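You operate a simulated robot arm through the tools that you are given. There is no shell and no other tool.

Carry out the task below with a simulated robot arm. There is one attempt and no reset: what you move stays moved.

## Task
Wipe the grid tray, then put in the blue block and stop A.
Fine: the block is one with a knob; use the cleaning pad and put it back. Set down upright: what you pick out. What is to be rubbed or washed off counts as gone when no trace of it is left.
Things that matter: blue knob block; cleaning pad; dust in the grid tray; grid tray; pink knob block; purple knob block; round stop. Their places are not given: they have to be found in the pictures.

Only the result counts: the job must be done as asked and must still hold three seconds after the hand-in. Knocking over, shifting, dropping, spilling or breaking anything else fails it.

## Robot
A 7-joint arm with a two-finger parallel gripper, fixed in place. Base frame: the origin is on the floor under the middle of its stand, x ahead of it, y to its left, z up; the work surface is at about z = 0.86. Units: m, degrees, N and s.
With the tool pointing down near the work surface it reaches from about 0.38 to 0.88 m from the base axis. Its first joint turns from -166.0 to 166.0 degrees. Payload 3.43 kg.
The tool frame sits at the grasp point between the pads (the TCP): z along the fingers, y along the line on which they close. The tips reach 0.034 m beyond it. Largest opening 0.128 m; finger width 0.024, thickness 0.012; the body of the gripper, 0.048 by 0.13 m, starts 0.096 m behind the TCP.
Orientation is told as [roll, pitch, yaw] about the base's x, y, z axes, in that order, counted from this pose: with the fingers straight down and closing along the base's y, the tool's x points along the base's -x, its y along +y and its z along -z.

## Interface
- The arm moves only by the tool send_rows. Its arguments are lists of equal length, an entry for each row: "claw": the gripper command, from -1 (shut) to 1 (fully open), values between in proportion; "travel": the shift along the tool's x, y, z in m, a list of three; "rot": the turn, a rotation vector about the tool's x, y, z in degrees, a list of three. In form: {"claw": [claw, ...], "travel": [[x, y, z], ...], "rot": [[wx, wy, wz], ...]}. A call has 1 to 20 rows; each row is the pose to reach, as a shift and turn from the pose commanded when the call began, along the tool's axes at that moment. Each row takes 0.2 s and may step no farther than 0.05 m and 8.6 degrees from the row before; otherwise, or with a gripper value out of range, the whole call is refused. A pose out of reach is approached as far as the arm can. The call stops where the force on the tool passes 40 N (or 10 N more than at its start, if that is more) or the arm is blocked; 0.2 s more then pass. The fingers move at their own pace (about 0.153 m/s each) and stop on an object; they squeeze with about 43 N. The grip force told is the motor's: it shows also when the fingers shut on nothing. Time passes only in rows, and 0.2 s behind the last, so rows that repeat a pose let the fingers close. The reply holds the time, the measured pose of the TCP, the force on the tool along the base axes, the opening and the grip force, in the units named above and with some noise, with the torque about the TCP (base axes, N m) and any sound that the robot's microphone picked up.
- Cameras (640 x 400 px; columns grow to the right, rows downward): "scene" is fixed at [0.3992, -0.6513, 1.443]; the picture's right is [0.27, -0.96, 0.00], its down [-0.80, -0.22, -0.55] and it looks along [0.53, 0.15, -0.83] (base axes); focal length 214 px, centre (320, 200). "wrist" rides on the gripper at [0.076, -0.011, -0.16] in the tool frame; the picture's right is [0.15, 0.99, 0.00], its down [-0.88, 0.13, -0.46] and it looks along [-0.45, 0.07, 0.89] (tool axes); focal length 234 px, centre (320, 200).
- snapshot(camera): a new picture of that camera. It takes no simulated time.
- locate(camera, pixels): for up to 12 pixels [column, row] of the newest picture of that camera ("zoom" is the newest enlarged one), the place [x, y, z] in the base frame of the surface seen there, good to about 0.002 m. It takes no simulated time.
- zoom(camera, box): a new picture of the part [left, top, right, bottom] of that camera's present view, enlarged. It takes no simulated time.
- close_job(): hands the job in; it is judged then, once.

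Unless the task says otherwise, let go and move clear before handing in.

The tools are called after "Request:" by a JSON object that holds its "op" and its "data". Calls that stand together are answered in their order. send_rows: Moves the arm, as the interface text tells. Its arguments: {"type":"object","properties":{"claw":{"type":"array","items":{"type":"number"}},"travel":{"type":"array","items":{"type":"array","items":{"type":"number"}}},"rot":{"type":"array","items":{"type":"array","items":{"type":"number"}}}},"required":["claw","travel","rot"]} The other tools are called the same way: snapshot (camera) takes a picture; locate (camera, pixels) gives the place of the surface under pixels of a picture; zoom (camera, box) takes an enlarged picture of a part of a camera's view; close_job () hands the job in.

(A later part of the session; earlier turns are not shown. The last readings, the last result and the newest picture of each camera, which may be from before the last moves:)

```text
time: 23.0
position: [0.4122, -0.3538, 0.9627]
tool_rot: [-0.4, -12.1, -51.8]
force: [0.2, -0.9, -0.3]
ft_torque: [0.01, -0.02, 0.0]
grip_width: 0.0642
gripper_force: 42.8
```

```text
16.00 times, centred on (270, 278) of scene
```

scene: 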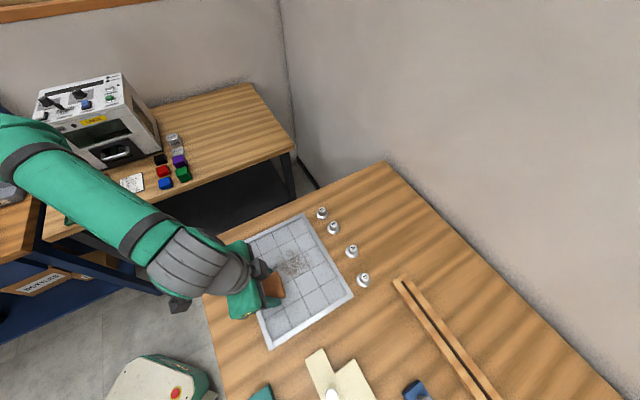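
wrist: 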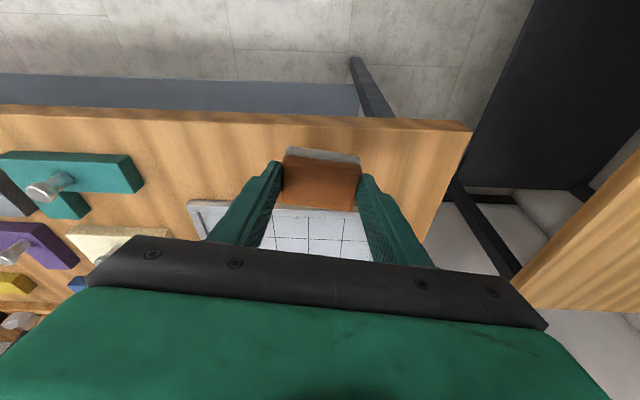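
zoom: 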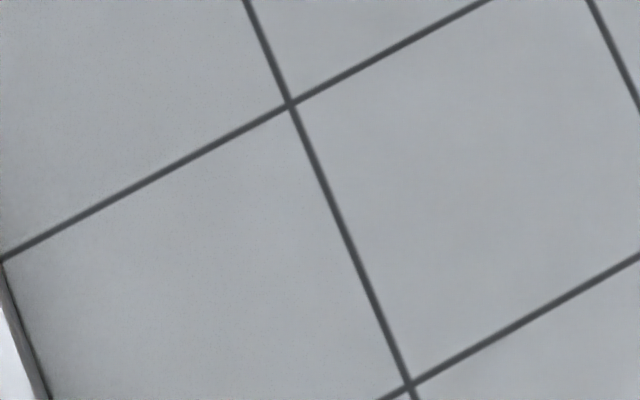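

The tray is clean everywhere I can see. For safety I'll do one extra light sweep along the upper lane (u≈+0.05) that was cut short, starting from just above the floor.

Request:
{"op": "send_rows", "data": {"claw": [-1, -1, -1, -1, -1], "travel": [[-0.0372, 0.0063, 0.0079], [-0.0744, 0.0126, 0.0158], [-0.1115, 0.0188, 0.0236], [-0.1487, 0.0251, 0.0315], [-0.1403, 0.0251, 0.0713]], "rot": [[-0.1, 0, 0], [-0.2, 0, 0], [-0.3, 0, 0], [-0.35, 0, 0], [-0.35, 0, 0]]}}

Request:
{"op": "snapshot", "data": {"camera": "wrist"}}

```text
time: 24.2
position: [0.5265, -0.4571, 0.923]
tool_rot: [0.0, -12.2, -51.7]
force: [-0.2, -0.6, -0.6]
ft_torque: [0.0, 0.0, 0.0]
grip_width: 0.0642
gripper_force: 43.2
```

```text
taken
```

wrist: 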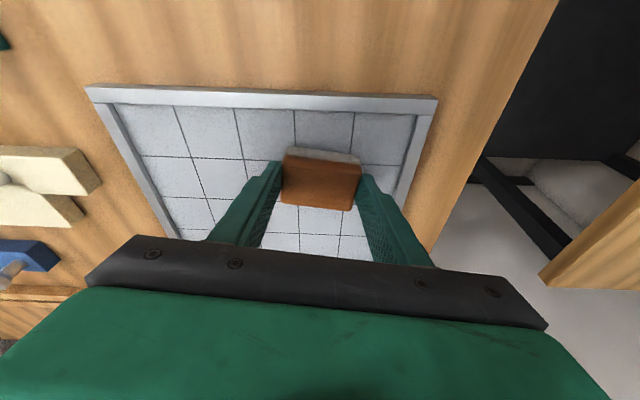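

Request:
{"op": "send_rows", "data": {"claw": [-1, -1, -1], "travel": [[0.001, 0, 0.0049], [0.0014, 0, 0.0068], [0.0017, 0, 0.0078]], "rot": [[0, 0, 0], [0, 0, 0], [0, 0, 0]]}}

```text
time: 25.0
position: [0.5277, -0.4573, 0.9153]
tool_rot: [0.0, -12.1, -51.9]
force: [0.2, 0.2, -0.5]
ft_torque: [0.0, 0.0, -0.01]
grip_width: 0.0643
gripper_force: 43.1
```

Request:
{"op": "send_rows", "data": {"claw": [-1, -1], "travel": [[0.0001, 0, 0.0005], [0.0002, 0, 0.001]], "rot": [[0, 0, 0], [0, 0, 0]]}}

```text
time: 25.6
position: [0.526, -0.4589, 0.9133]
tool_rot: [0.0, -12.1, -51.8]
force: [-0.4, 0.5, 4.0]
ft_torque: [0.01, 0.12, -0.02]
grip_width: 0.0641
gripper_force: 42.9
```

Light contact (4 N). I'll sweep the lane out and back, then lift.

Request:
{"op": "send_rows", "data": {"claw": [-1, -1, -1, -1, -1, -1, -1, -1, -1, -1, -1, -1, -1, -1], "travel": [[-0.0193, 0.0023, 0.0044], [-0.0388, 0.0047, 0.0085], [-0.0582, 0.007, 0.0126], [-0.0776, 0.0093, 0.0168], [-0.0971, 0.0117, 0.0209], [-0.1116, 0.0134, 0.024], [-0.0971, 0.0117, 0.0209], [-0.0776, 0.0093, 0.0168], [-0.0582, 0.007, 0.0126], [-0.0388, 0.0047, 0.0085], [-0.0193, 0.0023, 0.0044], [0.0001, 0, 0.0003], [-0.0062, 0, -0.0293], [-0.0104, 0, -0.0489]], "rot": [[0, 0, 0], [0, 0, 0], [0, 0, 0], [0, 0, 0], [0, 0, 0], [0, 0, 0], [0, 0, 0], [0, 0, 0], [0, 0, 0], [0, 0, 0], [0, 0, 0], [0, 0, 0], [0, 0, 0], [0, 0, 0]]}}

Request:
{"op": "zoom", "data": {"camera": "scene", "box": [230, 205, 360, 350]}}

Request:
{"op": "snapshot", "data": {"camera": "wrist"}}

```text
time: 28.6
position: [0.5265, -0.457, 0.9643]
tool_rot: [0.0, -12.1, -51.8]
force: [0.3, -0.4, -1.2]
ft_torque: [-0.02, 0.01, 0.03]
grip_width: 0.0641
gripper_force: 42.6
```

```text
2.76 times, centred on (295, 278) of scene
```

zoom: 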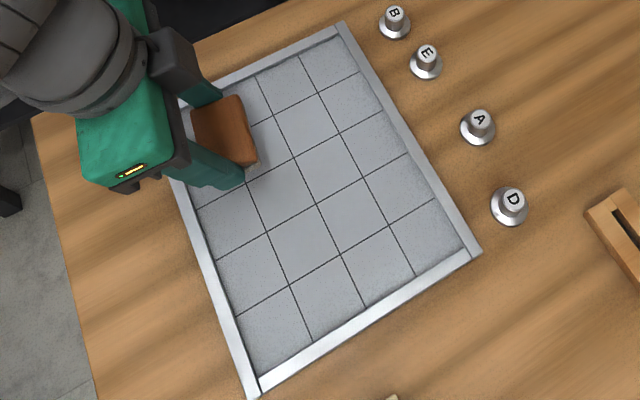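

```text
taken
```

wrist: 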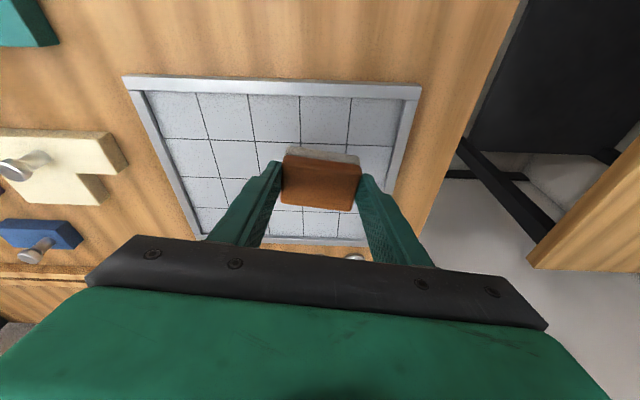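

The tray is clean and the stops are unmoved. I'll carry the pad back to above its original spot.

Request:
{"op": "send_rows", "data": {"claw": [-1, -1, -1, -1, -1, -1, -1, -1, -1], "travel": [[-0.0235, -0.0317, 0.005], [-0.0469, -0.0633, 0.0099], [-0.0704, -0.095, 0.0149], [-0.0939, -0.1267, 0.0199], [-0.1173, -0.1583, 0.0248], [-0.1408, -0.19, 0.0298], [-0.1642, -0.2216, 0.0348], [-0.1877, -0.2533, 0.0397], [-0.1815, -0.2533, 0.069]], "rot": [[0, 0, 0], [0, 0, 0], [0, 0, 0], [0, 0, 0], [0, 0, 0], [0, 0, 0], [0, 0, 0], [0, 0, 0], [0, 0, 0]]}}

Request:
{"op": "snapshot", "data": {"camera": "wrist"}}

```text
time: 30.6
position: [0.446, -0.7634, 0.934]
tool_rot: [0.1, -12.1, -51.8]
force: [-0.7, 0.5, 0.1]
ft_torque: [0.01, -0.05, -0.02]
grip_width: 0.0643
gripper_force: 43.3
```

```text
taken
```

wrist: 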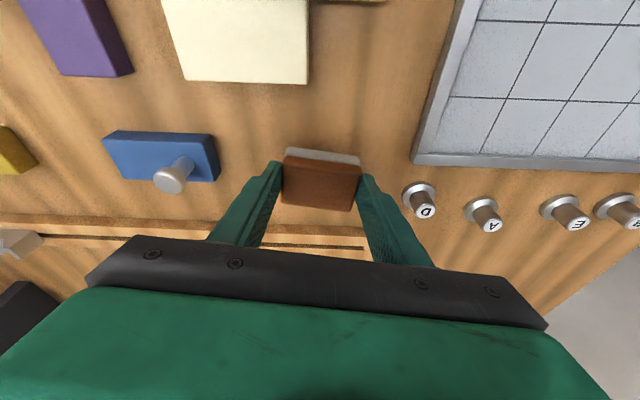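

The TCP is at (0.446,-0.763,0.934), right over the grasp point. I'll lower to just above the table.

Request:
{"op": "send_rows", "data": {"claw": [-1, -1, -1], "travel": [[0.0013, 0, 0.0083], [0.0025, -0.0001, 0.0165], [0.0038, -0.0002, 0.0248]], "rot": [[0, 0, 0], [0, 0, 0], [0, 0, 0]]}}

```text
time: 31.4
position: [0.4459, -0.7647, 0.9096]
tool_rot: [0.0, -12.1, -51.8]
force: [-0.1, -0.3, -1.2]
ft_torque: [0.01, 0.0, -0.01]
grip_width: 0.0641
gripper_force: 42.7
```

Request:
{"op": "send_rows", "data": {"claw": [-1, -1], "travel": [[0.0002, 0, 0.001], [0.0004, 0, 0.002]], "rot": [[0, 0, 0], [0, 0, 0]]}}

```text
time: 32.0
position: [0.4462, -0.7658, 0.9086]
tool_rot: [0.0, -12.1, -51.8]
force: [0.1, -0.5, -0.2]
ft_torque: [0.04, 0.0, 0.04]
grip_width: 0.0642
gripper_force: 43.2
```

Request:
{"op": "send_rows", "data": {"claw": [-1, -1], "travel": [[0.0001, 0, 0.0005], [0.0002, 0, 0.001]], "rot": [[0, 0, 0], [0, 0, 0]]}}

```text
time: 32.6
position: [0.4467, -0.7661, 0.906]
tool_rot: [0.0, -12.1, -51.8]
force: [-0.1, -0.2, -0.7]
ft_torque: [-0.01, 0.01, 0.01]
grip_width: 0.0642
gripper_force: 43.2
```

No contact force yet. I'll go down another 0.5–1 mm.

Request:
{"op": "send_rows", "data": {"claw": [-1, -1], "travel": [[0.0001, 0, 0.0004], [0.0002, 0, 0.0008]], "rot": [[0, 0, 0], [0, 0, 0]]}}

```text
time: 33.2
position: [0.4475, -0.766, 0.9059]
tool_rot: [0.0, -12.1, -51.8]
force: [-0.3, 3.0, 5.6]
ft_torque: [0.08, 0.13, -0.04]
grip_width: 0.0644
gripper_force: 42.8
```

The pad is back on the table (5.6 N contact) at its original spot. I'll open and retreat upward along the fingers.

Request:
{"op": "send_rows", "data": {"claw": [0.45, 0.45, 0.45, 0.45, 0.45, 0.45], "travel": [[0, 0, 0], [0, 0, 0], [-0.0041, 0, -0.0196], [-0.0083, 0, -0.0391], [-0.0145, 0, -0.0685], [-0.0207, 0, -0.0978]], "rot": [[0, 0, 0], [0, 0, 0], [0, 0, 0], [0, 0, 0], [0, 0, 0], [0, 0, 0]]}}

Request:
{"op": "snapshot", "data": {"camera": "wrist"}}

Request:
{"op": "snapshot", "data": {"camera": "scene"}}

```text
time: 34.6
position: [0.4417, -0.7684, 1.005]
tool_rot: [0.0, -12.2, -52.0]
force: [-0.3, 0.2, -0.5]
ft_torque: [-0.01, 0.05, 0.03]
grip_width: 0.0927
gripper_force: 0.1
```

```text
taken
```

wrist: 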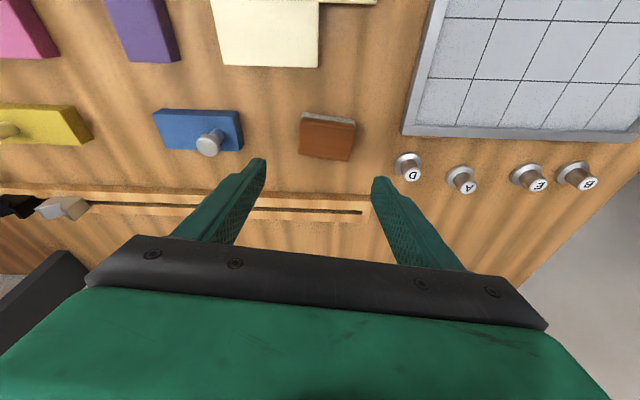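

```text
taken
```

scene: 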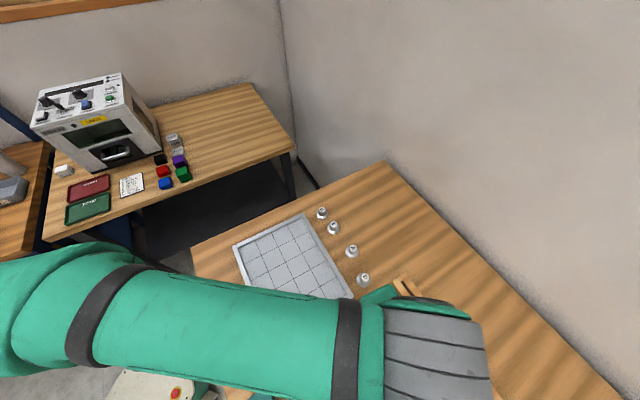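

The pad stands released at wrist (327,135). I'll verify its place against the original.

Request:
{"op": "zoom", "data": {"camera": "wrist", "box": [265, 90, 395, 180]}}

```text
4.44 times, centred on (330, 135) of wrist
```

zoom: 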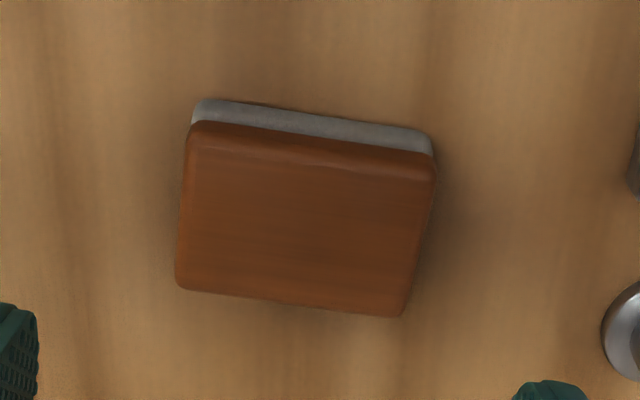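

Request:
{"op": "locate", "data": {"camera": "zoom", "pixels": [[195, 132], [182, 284], [428, 163], [403, 310], [310, 220], [310, 112], [500, 100]]}}

Request:
{"op": "zoom", "data": {"camera": "wrist", "box": [140, 85, 270, 175]}}

```text
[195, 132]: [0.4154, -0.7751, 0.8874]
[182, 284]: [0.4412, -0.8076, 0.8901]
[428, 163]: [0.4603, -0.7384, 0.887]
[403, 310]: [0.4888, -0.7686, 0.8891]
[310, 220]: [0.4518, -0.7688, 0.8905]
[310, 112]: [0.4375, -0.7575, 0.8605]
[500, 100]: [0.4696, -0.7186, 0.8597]
```

```text
4.44 times, centred on (205, 130) of wrist
```

zoom: 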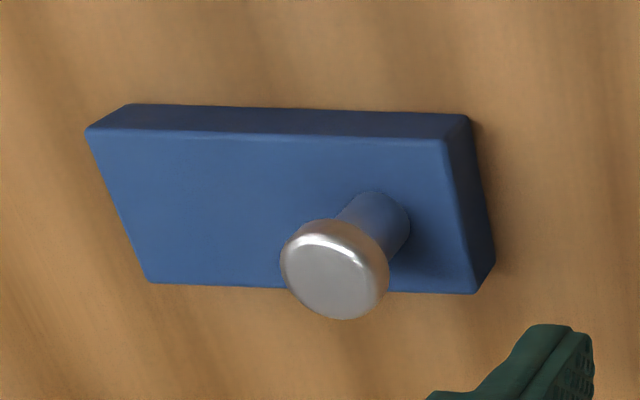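

The pad is back within ~2 mm of its original spot. Now I'll measure the blue knob and block from this closer view.

Request:
{"op": "locate", "data": {"camera": "zoom", "pixels": [[338, 275], [300, 265], [375, 275], [345, 310], [338, 235], [90, 135], [150, 280], [442, 145], [472, 290], [400, 230], [400, 180], [372, 195]]}}

```text
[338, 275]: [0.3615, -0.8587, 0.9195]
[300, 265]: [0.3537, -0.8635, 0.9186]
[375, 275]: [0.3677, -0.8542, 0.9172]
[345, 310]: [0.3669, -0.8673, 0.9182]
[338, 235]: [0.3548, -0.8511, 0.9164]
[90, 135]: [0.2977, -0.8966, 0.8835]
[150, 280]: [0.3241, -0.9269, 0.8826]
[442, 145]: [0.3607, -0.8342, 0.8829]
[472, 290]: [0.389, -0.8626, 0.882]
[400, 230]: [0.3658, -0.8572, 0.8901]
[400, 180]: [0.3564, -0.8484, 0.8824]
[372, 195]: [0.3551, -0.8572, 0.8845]
```

The blue knob is centred at about (0.361,-0.861), cap top z 0.919, ~2 cm wide. I'll go above it with yaw -46° (closing along the block's long axis), tilt 20° for reach, and a 6 cm opening.

Request:
{"op": "send_rows", "data": {"claw": [-0.05, -0.05, -0.05, -0.05, -0.05], "travel": [[-0.004, -0.0302, 0.0047], [-0.0081, -0.0605, 0.0094], [-0.0122, -0.0908, 0.0141], [-0.0162, -0.121, 0.0188], [-0.0162, -0.121, 0.0188]], "rot": [[-0.42, -2, -1.44], [-0.83, -4, -2.89], [-1.25, -6, -4.34], [-1.66, -8, -5.78], [-1.66, -8, -5.78]]}}

Request:
{"op": "snapshot", "data": {"camera": "wrist"}}

```text
time: 35.8
position: [0.3589, -0.8469, 0.9879]
tool_rot: [0.0, -20.1, -45.8]
force: [0.3, -0.1, 0.7]
ft_torque: [0.01, -0.01, -0.03]
grip_width: 0.0607
gripper_force: 0.1
out of reach, approached as far as the arm can: row 4, 5
```

```text
taken
```

wrist: 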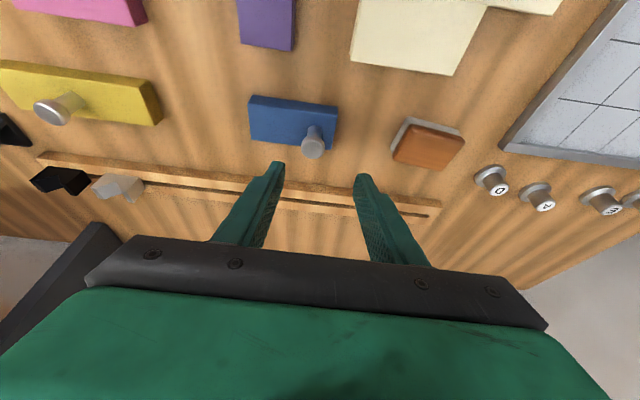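

The arm topped out 1 cm short at this height. I'll tilt 6° more and go lower over the knob, to z≈0.945.

Request:
{"op": "send_rows", "data": {"claw": [-0.05, -0.05, -0.05, -0.05, -0.05], "travel": [[0, 0, 0], [0, 0, 0], [0.0028, -0.0028, 0.0142], [0.0057, -0.0055, 0.0285], [0.0085, -0.0083, 0.0427]], "rot": [[0, -3, 0], [0, -6, 0], [0, -6, 0], [0, -6, 0], [0, -6, 0]]}}

Request:
{"op": "snapshot", "data": {"camera": "wrist"}}

Request:
{"op": "zoom", "data": {"camera": "wrist", "box": [250, 90, 380, 200]}}

```text
time: 37.0
position: [0.3614, -0.8571, 0.9437]
tool_rot: [0.1, -26.1, -45.9]
force: [0.1, 0.3, -0.1]
ft_torque: [0.0, -0.02, -0.04]
grip_width: 0.061
gripper_force: 0.0
```

```text
taken
```

wrist: 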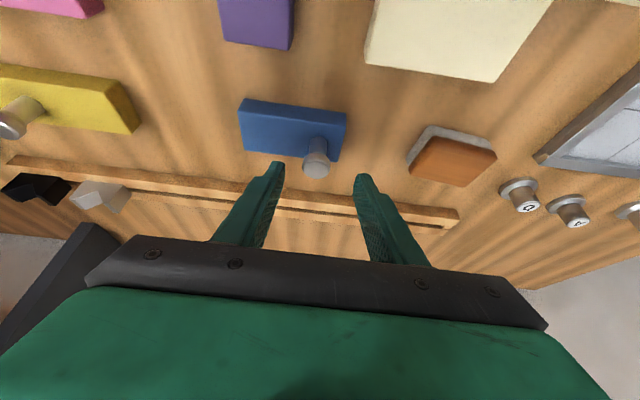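

```text
3.64 times, centred on (315, 145) of wrist
```

zoom: 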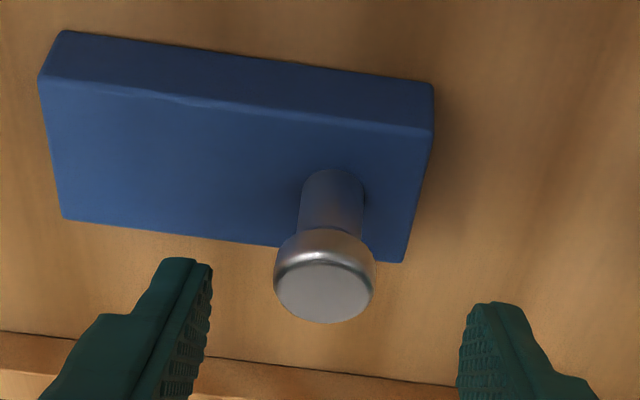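

Now at (0.361,-0.857,0.944) without reach trouble. I'll check the lateral centring of knob versus fingertips.

Request:
{"op": "locate", "data": {"camera": "zoom", "pixels": [[205, 280], [465, 325], [283, 275], [372, 280], [322, 295], [325, 250], [335, 195], [305, 200], [362, 205], [45, 80], [405, 255], [434, 130]]}}

```text
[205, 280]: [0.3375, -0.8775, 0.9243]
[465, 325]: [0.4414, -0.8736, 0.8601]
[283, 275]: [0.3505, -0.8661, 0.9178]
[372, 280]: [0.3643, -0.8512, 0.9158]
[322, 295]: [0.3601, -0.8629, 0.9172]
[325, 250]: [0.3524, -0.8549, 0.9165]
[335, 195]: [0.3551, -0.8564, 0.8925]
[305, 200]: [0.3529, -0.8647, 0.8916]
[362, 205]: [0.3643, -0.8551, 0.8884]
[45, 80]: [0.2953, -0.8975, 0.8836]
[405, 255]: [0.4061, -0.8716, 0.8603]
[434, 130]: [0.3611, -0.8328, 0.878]
```

The knob is ~3.5 mm off laterally; I'll correct this while descending to z≈0.924.

Request:
{"op": "send_rows", "data": {"claw": [-0.05, -0.05, -0.05], "travel": [[0.0035, -0.0035, 0.0056], [0.007, -0.0035, 0.0112], [0.0105, -0.0035, 0.0168]], "rot": [[0, 0, 0], [0, 0, 0], [0, 0, 0]]}}

Request:
{"op": "zoom", "data": {"camera": "wrist", "box": [250, 90, 380, 200]}}

```text
time: 37.8
position: [0.3571, -0.8575, 0.925]
tool_rot: [0.1, -26.1, -45.8]
force: [0.0, -0.6, 0.8]
ft_torque: [0.01, -0.04, 0.01]
grip_width: 0.0607
gripper_force: 0.0
```

```text
3.64 times, centred on (315, 145) of wrist
```

zoom: 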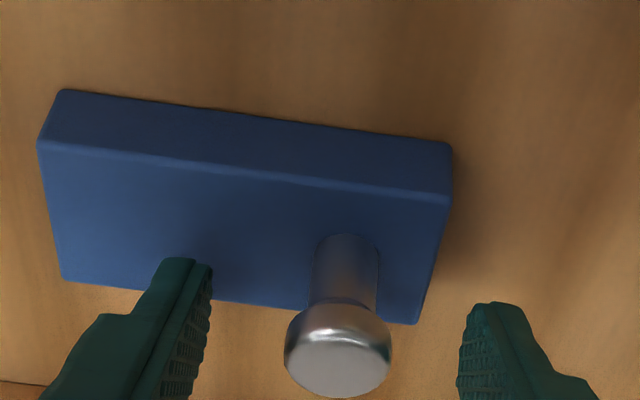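

The knob is centred between the fingers. Closing now.

Request:
{"op": "send_rows", "data": {"claw": [-1, -1, -1, -1], "travel": [[0, 0, 0], [0, 0, 0], [0, 0, 0], [0, 0, 0]], "rot": [[0, 0, 0], [0, 0, 0], [0, 0, 0], [0, 0, 0]]}}

Request:
{"op": "zoom", "data": {"camera": "wrist", "box": [250, 90, 380, 200]}}

```text
time: 38.8
position: [0.3573, -0.8585, 0.9235]
tool_rot: [0.1, -26.0, -45.8]
force: [0.5, 0.8, 0.4]
ft_torque: [0.01, -0.05, -0.05]
grip_width: 0.0228
gripper_force: 42.6
```

```text
3.64 times, centred on (315, 145) of wrist
```

zoom: 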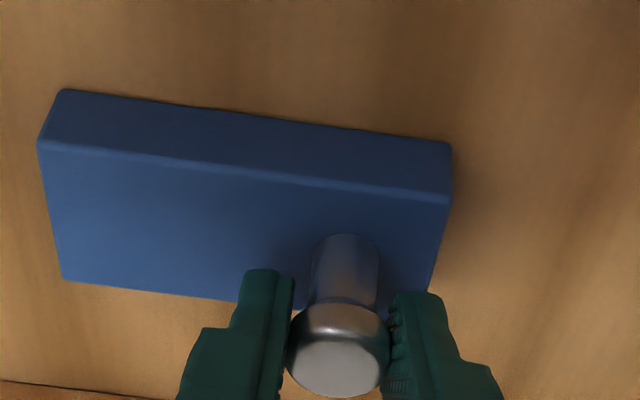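

The knob is gripped (width 0.0228, 42.6 N). I'll lift it while drawing it slightly inward and check that the block comes up level.

Request:
{"op": "send_rows", "data": {"claw": [-1, -1, -1, -1], "travel": [[-0.0053, 0, -0.0108], [-0.0064, 0.01, -0.0358], [0.0006, 0.03, -0.0671], [0.0142, 0.065, -0.0849]], "rot": [[0, 0, 0], [0, 0, 0], [0, 0, 0], [0, 0, 0]]}}

Request:
{"op": "snapshot", "data": {"camera": "wrist"}}

Request:
{"op": "zoom", "data": {"camera": "scene", "box": [340, 320, 500, 400]}}

```text
time: 39.8
position: [0.3659, -0.7758, 0.9941]
tool_rot: [0.1, -26.0, -45.9]
force: [-1.3, -0.2, -1.8]
ft_torque: [-0.01, -0.08, 0.04]
grip_width: 0.0226
gripper_force: 42.4
```

```text
taken
```

wrist: 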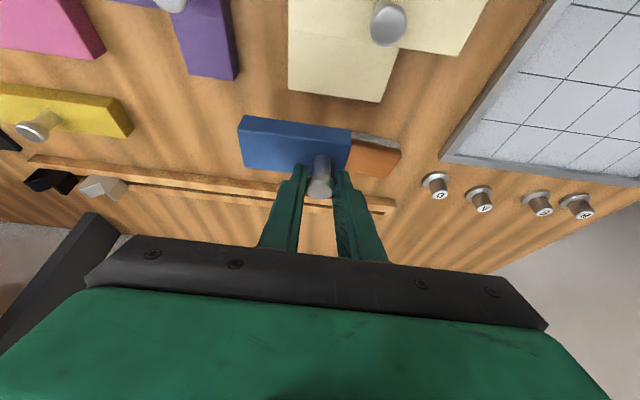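

```text
4.00 times, centred on (420, 360) of scene
```

zoom: 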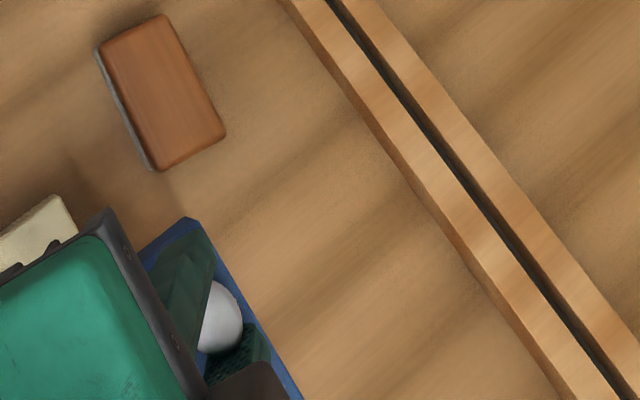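

The block came up cleanly. I'll carry it over the tray at the same height.

Request:
{"op": "send_rows", "data": {"claw": [-1, -1, -1, -1, -1, -1, -1, -1, -1], "travel": [[0.0103, 0.0354, -0.005], [0.0206, 0.0707, -0.01], [0.0308, 0.1061, -0.015], [0.0411, 0.1414, -0.02], [0.0513, 0.1768, -0.025], [0.0617, 0.2121, -0.0301], [0.0719, 0.2475, -0.0351], [0.0821, 0.2828, -0.0401], [0.0821, 0.2828, -0.0401]], "rot": [[0, 0, 0], [0, 0, 0], [0, 0, 0], [0, 0, 0], [0, 0, 0], [0, 0, 0], [0, 0, 0], [0, 0, 0], [0, 0, 0]]}}

Request:
{"op": "snapshot", "data": {"camera": "wrist"}}

Request:
{"op": "snapshot", "data": {"camera": "scene"}}

```text
time: 41.8
position: [0.5069, -0.5131, 0.9945]
tool_rot: [0.0, -26.1, -45.8]
force: [-0.7, -0.3, -1.0]
ft_torque: [0.03, 0.0, 0.0]
grip_width: 0.0224
gripper_force: 43.0
```

```text
taken
```

wrist: 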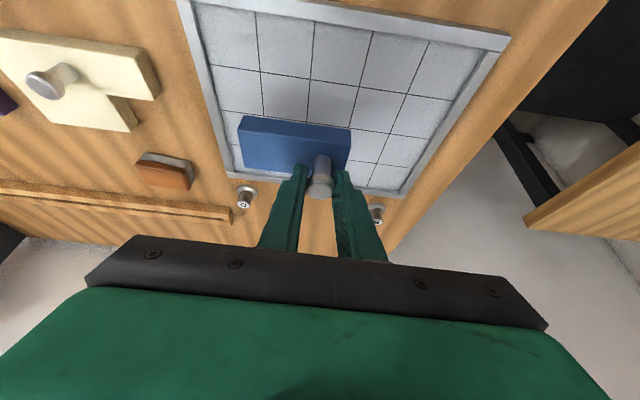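

```text
taken
```

scene: 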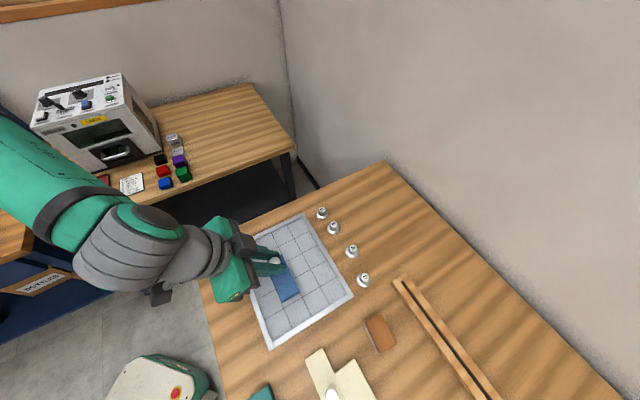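

The block is above the tray. I'll check that it hangs level and aligned.

Request:
{"op": "zoom", "data": {"camera": "wrist", "box": [220, 90, 370, 210]}}

```text
3.33 times, centred on (295, 150) of wrist
```

zoom: 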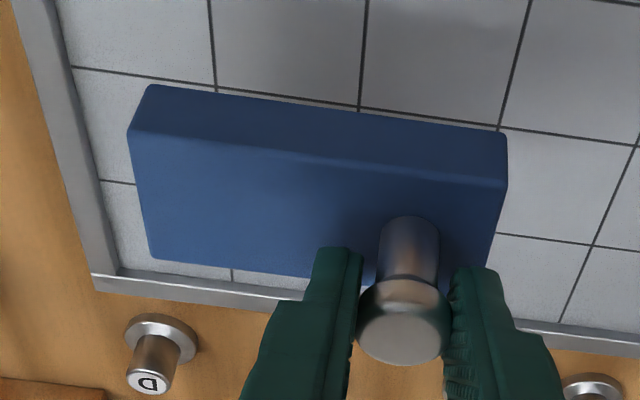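

Request:
{"op": "locate", "data": {"camera": "zoom", "pixels": [[135, 135], [155, 255], [498, 188], [485, 262], [300, 200], [150, 92], [500, 140], [400, 340], [280, 255], [455, 200], [216, 88], [360, 108]]}}

```text
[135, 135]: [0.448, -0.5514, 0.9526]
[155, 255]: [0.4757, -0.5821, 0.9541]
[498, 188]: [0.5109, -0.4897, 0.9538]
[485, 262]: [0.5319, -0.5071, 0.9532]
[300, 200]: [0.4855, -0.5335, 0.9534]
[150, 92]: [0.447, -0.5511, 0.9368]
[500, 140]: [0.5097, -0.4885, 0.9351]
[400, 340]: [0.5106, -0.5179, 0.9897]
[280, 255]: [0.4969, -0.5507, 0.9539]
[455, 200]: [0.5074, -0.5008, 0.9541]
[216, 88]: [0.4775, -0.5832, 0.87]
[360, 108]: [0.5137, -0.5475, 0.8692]
```

The block hangs level (all top z ≈0.953) and aligned to the grid at 44.4°. I'll lower it into the two middle cells, stopping just above the floor.

Request:
{"op": "send_rows", "data": {"claw": [-1, -1, -1, -1], "travel": [[0.0064, 0.0008, 0.013], [0.0128, 0.0015, 0.026], [0.0191, 0.0023, 0.0391], [0.0255, 0.003, 0.0521]], "rot": [[0, 0, 0], [0, 0, 0], [0, 0, 0], [0, 0, 0]]}}

Request:
{"op": "zoom", "data": {"camera": "wrist", "box": [220, 90, 370, 210]}}

```text
time: 42.8
position: [0.5097, -0.5113, 0.9359]
tool_rot: [-0.1, -26.2, -45.8]
force: [-0.7, 0.3, -0.5]
ft_torque: [-0.02, -0.03, 0.03]
grip_width: 0.0226
gripper_force: 43.2
```

```text
3.33 times, centred on (295, 150) of wrist
```

zoom: 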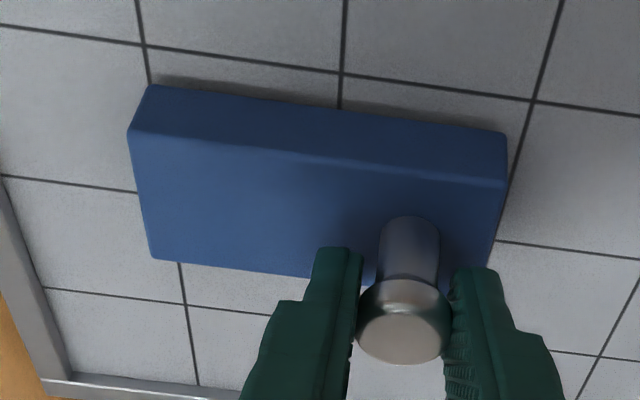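

Nearly down. I'll compare the block's edges to the grid lines to fine-tune.

Request:
{"op": "locate", "data": {"camera": "zoom", "pixels": [[144, 44], [342, 72], [532, 100], [100, 187], [560, 249], [135, 135], [155, 255], [498, 188], [485, 262], [150, 92], [500, 140], [182, 300]]}}

```text
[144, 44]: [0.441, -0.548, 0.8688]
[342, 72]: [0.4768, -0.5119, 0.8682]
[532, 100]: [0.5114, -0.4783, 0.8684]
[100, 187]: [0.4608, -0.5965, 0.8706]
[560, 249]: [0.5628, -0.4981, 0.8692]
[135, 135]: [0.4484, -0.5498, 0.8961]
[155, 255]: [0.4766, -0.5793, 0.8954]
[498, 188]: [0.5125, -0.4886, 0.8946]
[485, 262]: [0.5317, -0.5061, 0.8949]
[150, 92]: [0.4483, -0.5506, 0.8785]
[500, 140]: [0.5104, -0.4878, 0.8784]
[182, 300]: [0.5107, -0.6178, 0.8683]
```

The block is ~2 mm off the cells' centre; I'll trim that and lower toward contact.

Request:
{"op": "send_rows", "data": {"claw": [-1, -1, -1], "travel": [[0.0025, 0.0015, -0.0001], [0.0032, 0.0015, 0.0012], [0.0036, 0.0015, 0.0021]], "rot": [[0, 0, 0], [0, 0, 0], [0, 0, 0]]}}

```text
time: 43.6
position: [0.5099, -0.5088, 0.9335]
tool_rot: [0.0, -26.0, -45.8]
force: [-0.2, -0.1, -0.2]
ft_torque: [0.02, -0.01, -0.03]
grip_width: 0.0227
gripper_force: 43.3
```

Request:
{"op": "send_rows", "data": {"claw": [-1, -1], "travel": [[0.0003, 0, 0.0006], [0.0006, 0, 0.0013]], "rot": [[0, 0, 0], [0, 0, 0]]}}

```text
time: 44.2
position: [0.5095, -0.5078, 0.9312]
tool_rot: [-0.1, -26.1, -45.7]
force: [-1.7, 1.5, 10.6]
ft_torque: [0.15, 0.16, 0.0]
grip_width: 0.0225
gripper_force: 42.7
```

Contact at ~10.6 N: the block is on the tray floor. I'll release and rise straight up.

Request:
{"op": "send_rows", "data": {"claw": [-0.05, -0.05, -0.05, -0.05, -0.05, -0.05], "travel": [[0, 0, 0], [0, 0, 0], [0, 0, 0], [-0.0088, 0, -0.018], [-0.0264, 0, -0.0539], [-0.0439, 0, -0.0898]], "rot": [[0, 0, 0], [0, 0, 0], [0, 0, 0], [0, 0, 0], [0, 0, 0], [0, 0, 0]]}}

Request:
{"op": "snapshot", "data": {"camera": "wrist"}}

Request:
{"op": "zoom", "data": {"camera": "scene", "box": [230, 205, 360, 350]}}

```text
time: 45.6
position: [0.5099, -0.5093, 1.0314]
tool_rot: [0.0, -26.0, -45.7]
force: [-0.5, 0.4, 0.4]
ft_torque: [-0.02, -0.03, 0.03]
grip_width: 0.0608
gripper_force: 0.0
```

```text
taken
```

wrist: 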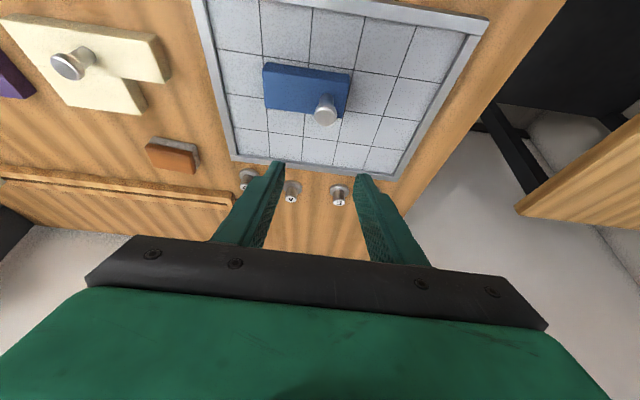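

```text
2.76 times, centred on (295, 278) of scene
```

zoom: 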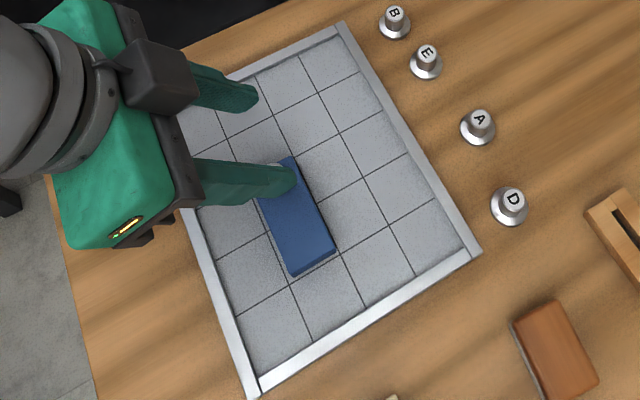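

The blue block sits neatly in the tray. Now for stop A: I'll measure it from both cameras.

Request:
{"op": "zoom", "data": {"camera": "scene", "box": [335, 235, 375, 260]}}

```text
16.00 times, centred on (355, 248) of scene
```

zoom: 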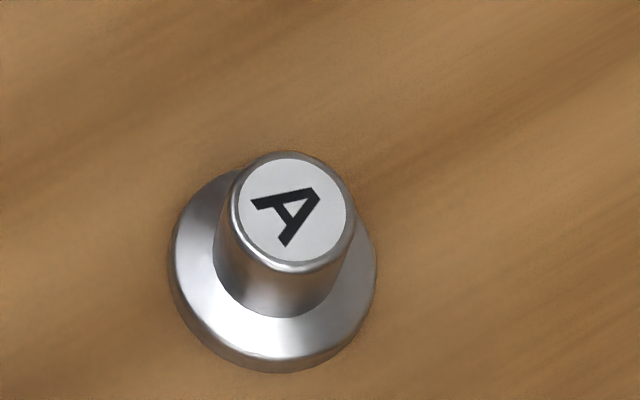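

Request:
{"op": "locate", "data": {"camera": "zoom", "pixels": [[292, 210], [240, 205], [345, 215], [295, 165], [290, 255], [270, 300], [180, 260], [370, 280], [270, 350], [222, 240], [345, 250], [265, 335]]}}

Request:
{"op": "zoom", "data": {"camera": "wrist", "box": [230, 150, 360, 220]}}

```text
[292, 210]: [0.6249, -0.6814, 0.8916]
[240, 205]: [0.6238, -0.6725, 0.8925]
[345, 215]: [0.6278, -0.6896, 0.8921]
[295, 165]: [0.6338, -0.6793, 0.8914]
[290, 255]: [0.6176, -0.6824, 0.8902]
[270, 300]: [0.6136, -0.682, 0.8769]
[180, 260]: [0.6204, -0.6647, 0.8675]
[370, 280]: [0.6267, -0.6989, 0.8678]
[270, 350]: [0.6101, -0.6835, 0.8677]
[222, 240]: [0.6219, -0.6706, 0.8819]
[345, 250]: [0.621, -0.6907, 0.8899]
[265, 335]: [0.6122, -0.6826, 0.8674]
```

```text
4.92 times, centred on (295, 185) of wrist
```

zoom: 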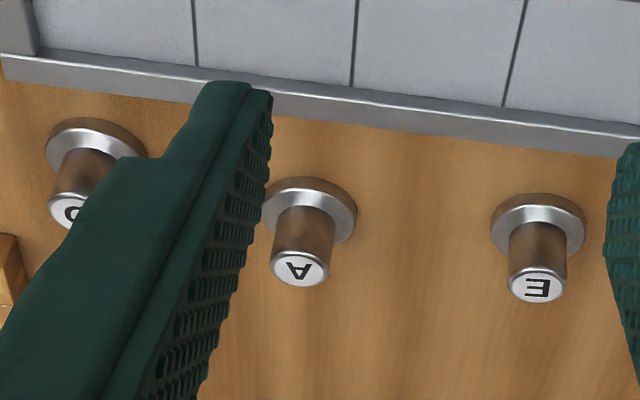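

Stop A: top centre (0.625,-0.681,0.892), top ≈1.9 cm wide, base disc ≈3.5 cm with its top at z 0.8675. I'll move above it with a 5 cm opening, keeping the current tilt for reach.

Request:
{"op": "send_rows", "data": {"claw": [-0.2, -0.2, -0.2, -0.2, -0.2, -0.2], "travel": [[-0.0234, -0.0063, 0.0247], [-0.0469, -0.0126, 0.0494], [-0.0703, -0.019, 0.0741], [-0.0937, -0.0253, 0.0987], [-0.1172, -0.0316, 0.1234], [-0.1406, -0.0379, 0.1481]], "rot": [[0, 0, 0], [0, 0, 0], [0, 0, 0], [0, 0, 0], [0, 0, 0], [0, 0, 0]]}}

Request:
{"op": "snapshot", "data": {"camera": "wrist"}}

Request:
{"op": "zoom", "data": {"camera": "wrist", "box": [250, 90, 400, 210]}}

```text
time: 47.0
position: [0.6174, -0.6738, 0.9595]
tool_rot: [0.0, -26.2, -45.7]
force: [0.4, 0.7, 0.0]
ft_torque: [-0.01, 0.01, -0.04]
grip_width: 0.0513
gripper_force: 0.0
```

```text
taken
```

wrist: 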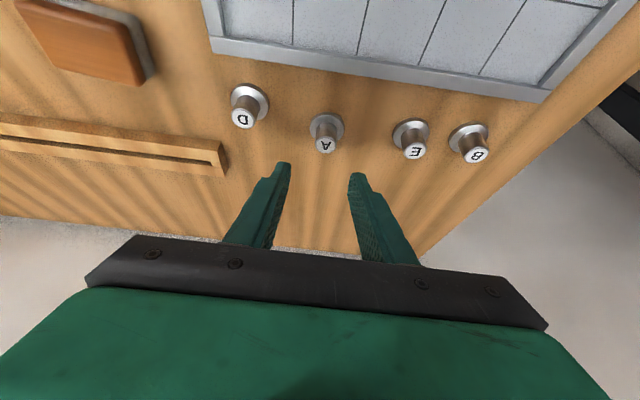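

```text
3.33 times, centred on (325, 150) of wrist
```

zoom: 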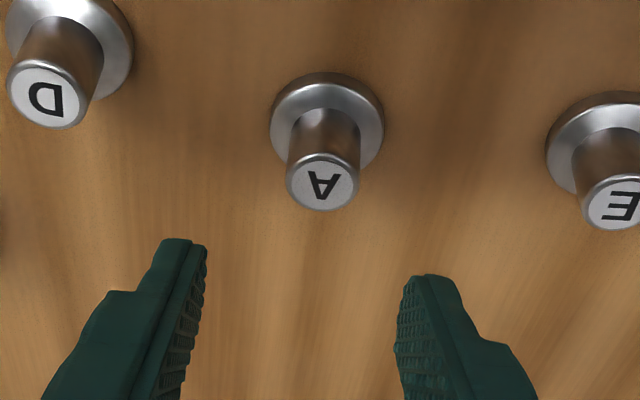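

The letter A shows clearly at wrist (326,145) between the fingers. I'll check the alignment.

Request:
{"op": "locate", "data": {"camera": "zoom", "pixels": [[323, 185], [291, 180], [355, 190], [204, 265], [400, 300], [327, 158], [272, 130], [383, 135], [330, 78], [323, 208]]}}

```text
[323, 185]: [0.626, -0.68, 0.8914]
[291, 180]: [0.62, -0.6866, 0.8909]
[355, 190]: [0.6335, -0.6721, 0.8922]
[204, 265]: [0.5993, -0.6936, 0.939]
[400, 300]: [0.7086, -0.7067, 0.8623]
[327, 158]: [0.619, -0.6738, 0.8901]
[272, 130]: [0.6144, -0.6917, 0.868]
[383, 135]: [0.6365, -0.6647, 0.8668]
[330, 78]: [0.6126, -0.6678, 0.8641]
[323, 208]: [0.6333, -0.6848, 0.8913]
```

A is about 3 mm off laterally; I'll correct and descend to z≈0.907 around it.

Request:
{"op": "send_rows", "data": {"claw": [-0.2, -0.2, -0.2, -0.2], "travel": [[0.0062, 0.003, 0.0116], [0.0125, 0.003, 0.0231], [0.0187, 0.003, 0.0347], [0.0249, 0.003, 0.0462]], "rot": [[0, 0, 0], [0, 0, 0], [0, 0, 0], [0, 0, 0]]}}

Request:
{"op": "zoom", "data": {"camera": "wrist", "box": [250, 100, 400, 220]}}

Request:
{"op": "zoom", "data": {"camera": "scene", "box": [300, 200, 400, 300]}}

```text
time: 48.0
position: [0.6158, -0.669, 0.9082]
tool_rot: [0.0, -26.2, -45.8]
force: [-0.3, -0.2, 0.4]
ft_torque: [0.04, 0.0, -0.02]
grip_width: 0.0513
gripper_force: 0.0
```

```text
3.33 times, centred on (325, 160) of wrist
```

zoom: 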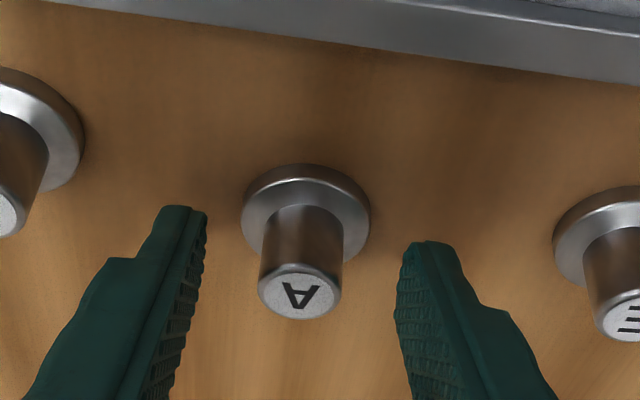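

```text
4.00 times, centred on (350, 250) of scene
```

zoom: 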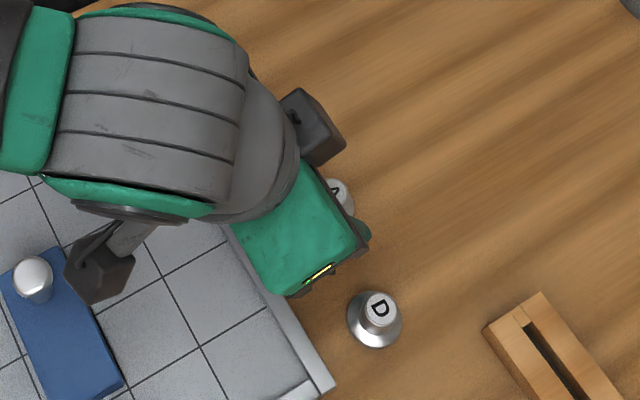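

The fingers straddle A evenly. Closing now.

Request:
{"op": "send_rows", "data": {"claw": [-1, -1, -1, -1], "travel": [[0, 0, 0], [0, 0, 0], [0, 0, 0], [0, 0, 0]], "rot": [[0, 0, 0], [0, 0, 0], [0, 0, 0], [0, 0, 0]]}}

Request:
{"op": "zoom", "data": {"camera": "wrist", "box": [250, 100, 400, 220]}}

```text
time: 49.0
position: [0.6158, -0.6691, 0.9084]
tool_rot: [0.0, -26.1, -45.8]
force: [0.3, -0.2, 0.4]
ft_torque: [0.03, 0.03, -0.02]
grip_width: 0.0205
gripper_force: 43.0
```

```text
3.33 times, centred on (325, 160) of wrist
```

zoom: 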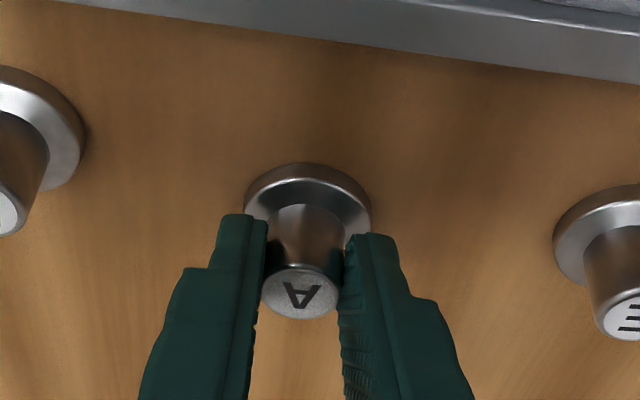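

A is gripped (width 0.0205). I'll lift it and carry it over a free cell on the far side of the tray, staying clear of the blue block.

Request:
{"op": "send_rows", "data": {"claw": [-1, -1, -1, -1, -1, -1, -1, -1], "travel": [[-0.0088, 0, -0.018], [-0.022, 0, -0.0449], [-0.0018, 0.0215, -0.0604], [0.0207, 0.043, -0.0714], [0.0436, 0.0645, -0.0827], [0.0666, 0.0861, -0.094], [0.0754, 0.0861, -0.076], [0.082, 0.0861, -0.0626]], "rot": [[0, 0, 0], [0, 0, 0], [0, 0, 0], [0, 0, 0], [0, 0, 0], [0, 0, 0], [0, 0, 0], [0, 0, 0]]}}

Request:
{"op": "snapshot", "data": {"camera": "wrist"}}

Request:
{"op": "snapshot", "data": {"camera": "scene"}}

Request:
{"op": "zoom", "data": {"camera": "wrist", "box": [230, 80, 420, 220]}}

```text
time: 50.8
position: [0.6078, -0.5383, 0.9273]
tool_rot: [0.0, -26.1, -45.8]
force: [-0.1, -0.4, -0.4]
ft_torque: [0.01, 0.05, -0.01]
grip_width: 0.0204
gripper_force: 42.7
```

```text
taken
```

wrist: 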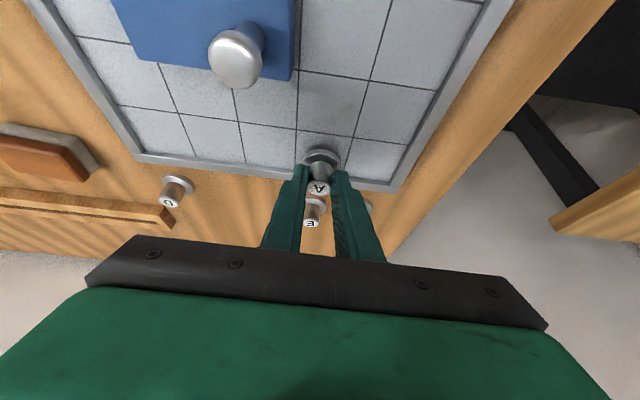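

```text
taken
```

scene: 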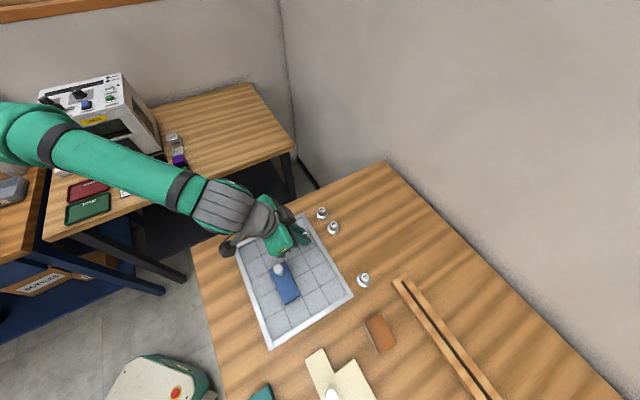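

```text
2.86 times, centred on (325, 150) of wrist
```

zoom: 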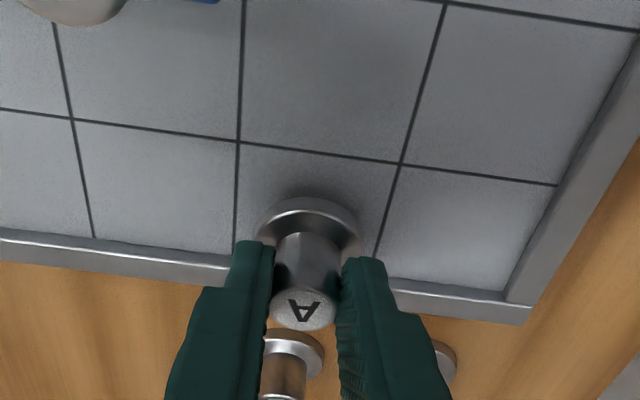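

A hovers over the intended free cell. I'll check its clearance to the rim.

Request:
{"op": "locate", "data": {"camera": "zoom", "pixels": [[303, 310], [262, 225], [355, 230], [308, 200], [238, 142], [402, 163], [160, 246], [520, 300], [420, 285], [130, 240]]}}

```text
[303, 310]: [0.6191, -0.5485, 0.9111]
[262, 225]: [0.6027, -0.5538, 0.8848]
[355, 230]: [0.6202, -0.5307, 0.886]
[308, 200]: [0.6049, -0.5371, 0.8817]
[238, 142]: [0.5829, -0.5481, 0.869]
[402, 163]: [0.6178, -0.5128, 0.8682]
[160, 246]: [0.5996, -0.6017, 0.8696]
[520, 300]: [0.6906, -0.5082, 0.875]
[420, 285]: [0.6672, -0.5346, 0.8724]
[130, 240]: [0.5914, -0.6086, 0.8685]
```

A is centred in its cell within ~1 mm. Lowering toward the floor.

Request:
{"op": "send_rows", "data": {"claw": [-1, -1, -1], "travel": [[0.0018, 0, 0.0036], [0.0035, 0, 0.0072], [0.004, 0, 0.0081]], "rot": [[0, 0, 0], [0, 0, 0], [0, 0, 0]]}}

```text
time: 51.6
position: [0.608, -0.5364, 0.9194]
tool_rot: [0.0, -26.0, -45.8]
force: [0.0, 0.5, -0.3]
ft_torque: [0.03, 0.04, 0.04]
grip_width: 0.0203
gripper_force: 43.0
```

Request:
{"op": "send_rows", "data": {"claw": [-1, -1], "travel": [[0.0003, 0, 0.0006], [0.0006, 0, 0.0012]], "rot": [[0, 0, 0], [0, 0, 0]]}}

```text
time: 52.2
position: [0.6072, -0.5366, 0.9164]
tool_rot: [0.0, -26.1, -45.8]
force: [-0.1, -0.6, -1.3]
ft_torque: [-0.01, 0.02, -0.03]
grip_width: 0.0204
gripper_force: 43.4
```

Request:
{"op": "send_rows", "data": {"claw": [-1, -1], "travel": [[0.0002, 0, 0.0005], [0.0005, 0, 0.001]], "rot": [[0, 0, 0], [0, 0, 0]]}}

```text
time: 52.8
position: [0.6071, -0.5368, 0.9162]
tool_rot: [0.0, -26.2, -45.7]
force: [0.0, 1.5, 4.3]
ft_torque: [0.06, 0.07, -0.05]
grip_width: 0.0204
gripper_force: 43.1
```

Contact at 4.3 N: stop A stands on the tray floor. Releasing and rising straight up.

Request:
{"op": "send_rows", "data": {"claw": [-0.2, -0.2, -0.2, -0.2, -0.2, -0.2, -0.2], "travel": [[0, 0, 0], [0, 0, 0], [0, 0, 0], [-0.0088, 0, -0.018], [-0.022, 0, -0.0449], [-0.0441, 0, -0.0898], [-0.0304, 0, -0.1299]], "rot": [[0, 0, 0], [0, 0, 0], [0, 0, 0], [0, 0, 0], [0, 0, 0], [0, 0, 0], [0, 0, 0]]}}

Request:
{"op": "snapshot", "data": {"camera": "wrist"}}

Request:
{"op": "snapshot", "data": {"camera": "scene"}}

```text
time: 54.4
position: [0.5857, -0.5182, 1.0431]
tool_rot: [0.0, -26.1, -45.8]
force: [0.0, -0.2, 0.0]
ft_torque: [0.01, 0.03, -0.03]
grip_width: 0.0512
gripper_force: 0.2
```

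```text
taken
```

wrist: 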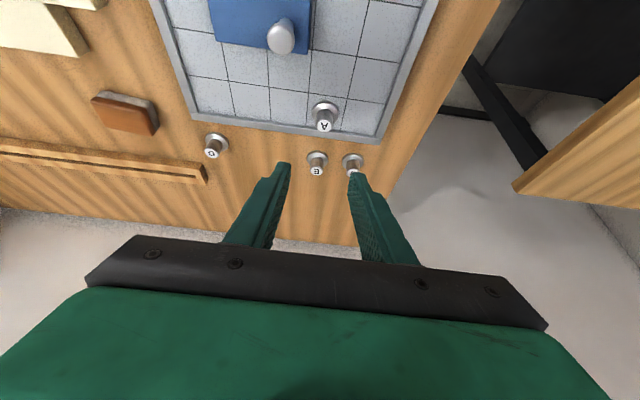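

```text
taken
```

scene: 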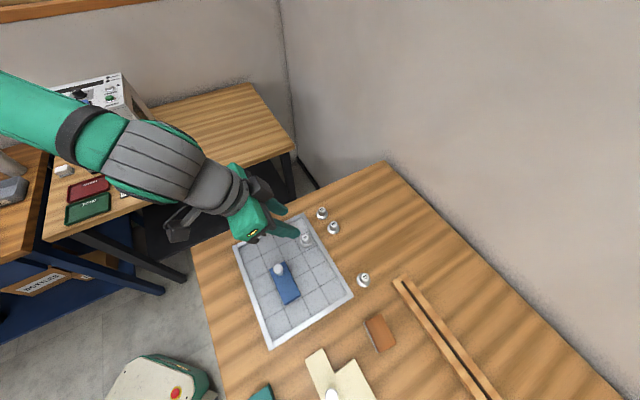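

Stop A stands upright in the tray and the gripper is free. I'll withdraw the arm well clear and inspect everything.

Request:
{"op": "send_rows", "data": {"claw": [-0.2, -0.2, -0.2, -0.2, -0.2, -0.2, -0.2], "travel": [[0.0226, 0, -0.0297], [0.0452, 0, -0.0594], [0.0678, 0, -0.0891], [0.0904, 0, -0.1188], [0.113, 0, -0.1485], [0.1356, 0, -0.1782], [0.1582, 0, -0.2079]], "rot": [[0, 0, 0], [0, 0, 0], [0, 0, 0], [0, 0, 0], [0, 0, 0], [0, 0, 0], [0, 0, 0]]}}

Request:
{"op": "snapshot", "data": {"camera": "scene"}}

Request:
{"op": "zoom", "data": {"camera": "scene", "box": [230, 205, 360, 350]}}

Request:
{"op": "zoom", "data": {"camera": "scene", "box": [350, 305, 410, 360]}}

Request:
{"op": "snapshot", "data": {"camera": "wrist"}}

```text
time: 56.0
position: [0.4243, -0.3494, 1.1619]
tool_rot: [0.0, -26.1, -45.9]
force: [0.4, 0.1, 1.0]
ft_torque: [0.02, 0.0, 0.0]
grip_width: 0.0512
gripper_force: 0.1
```

```text
taken
```

scene: 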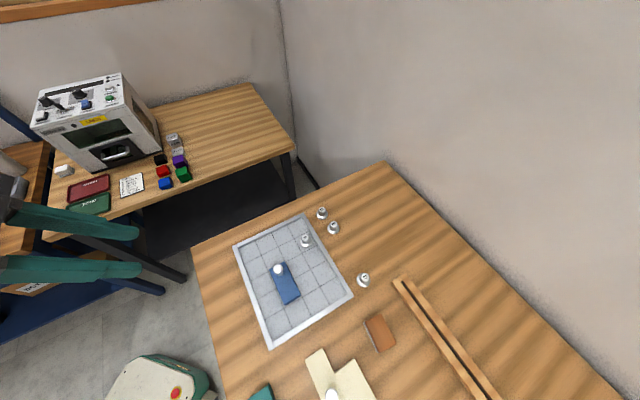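

```text
2.76 times, centred on (295, 278) of scene
```

zoom: 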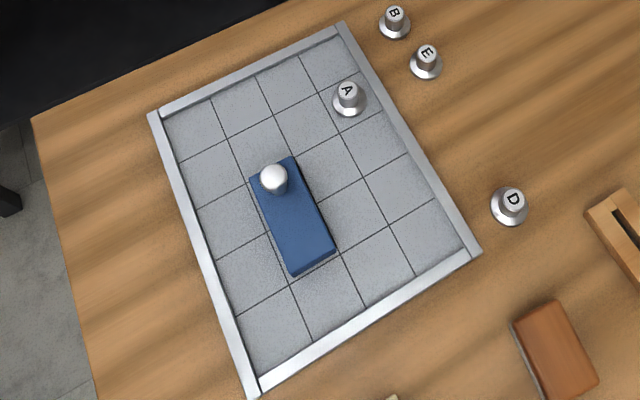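

```text
7.27 times, centred on (380, 332) of scene
```

zoom: 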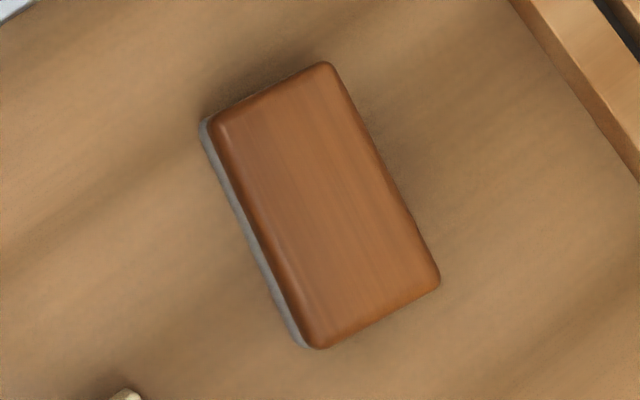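

```text
taken
```

wrist: 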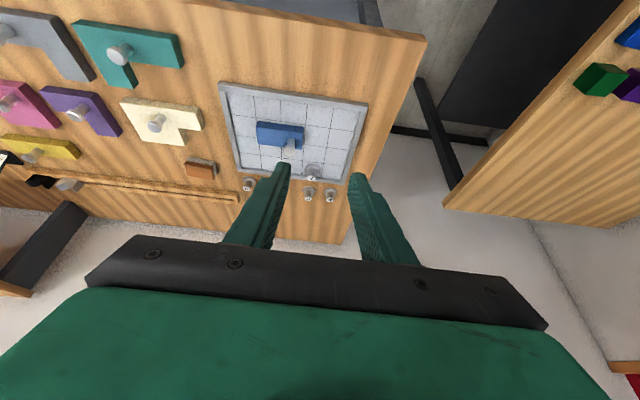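

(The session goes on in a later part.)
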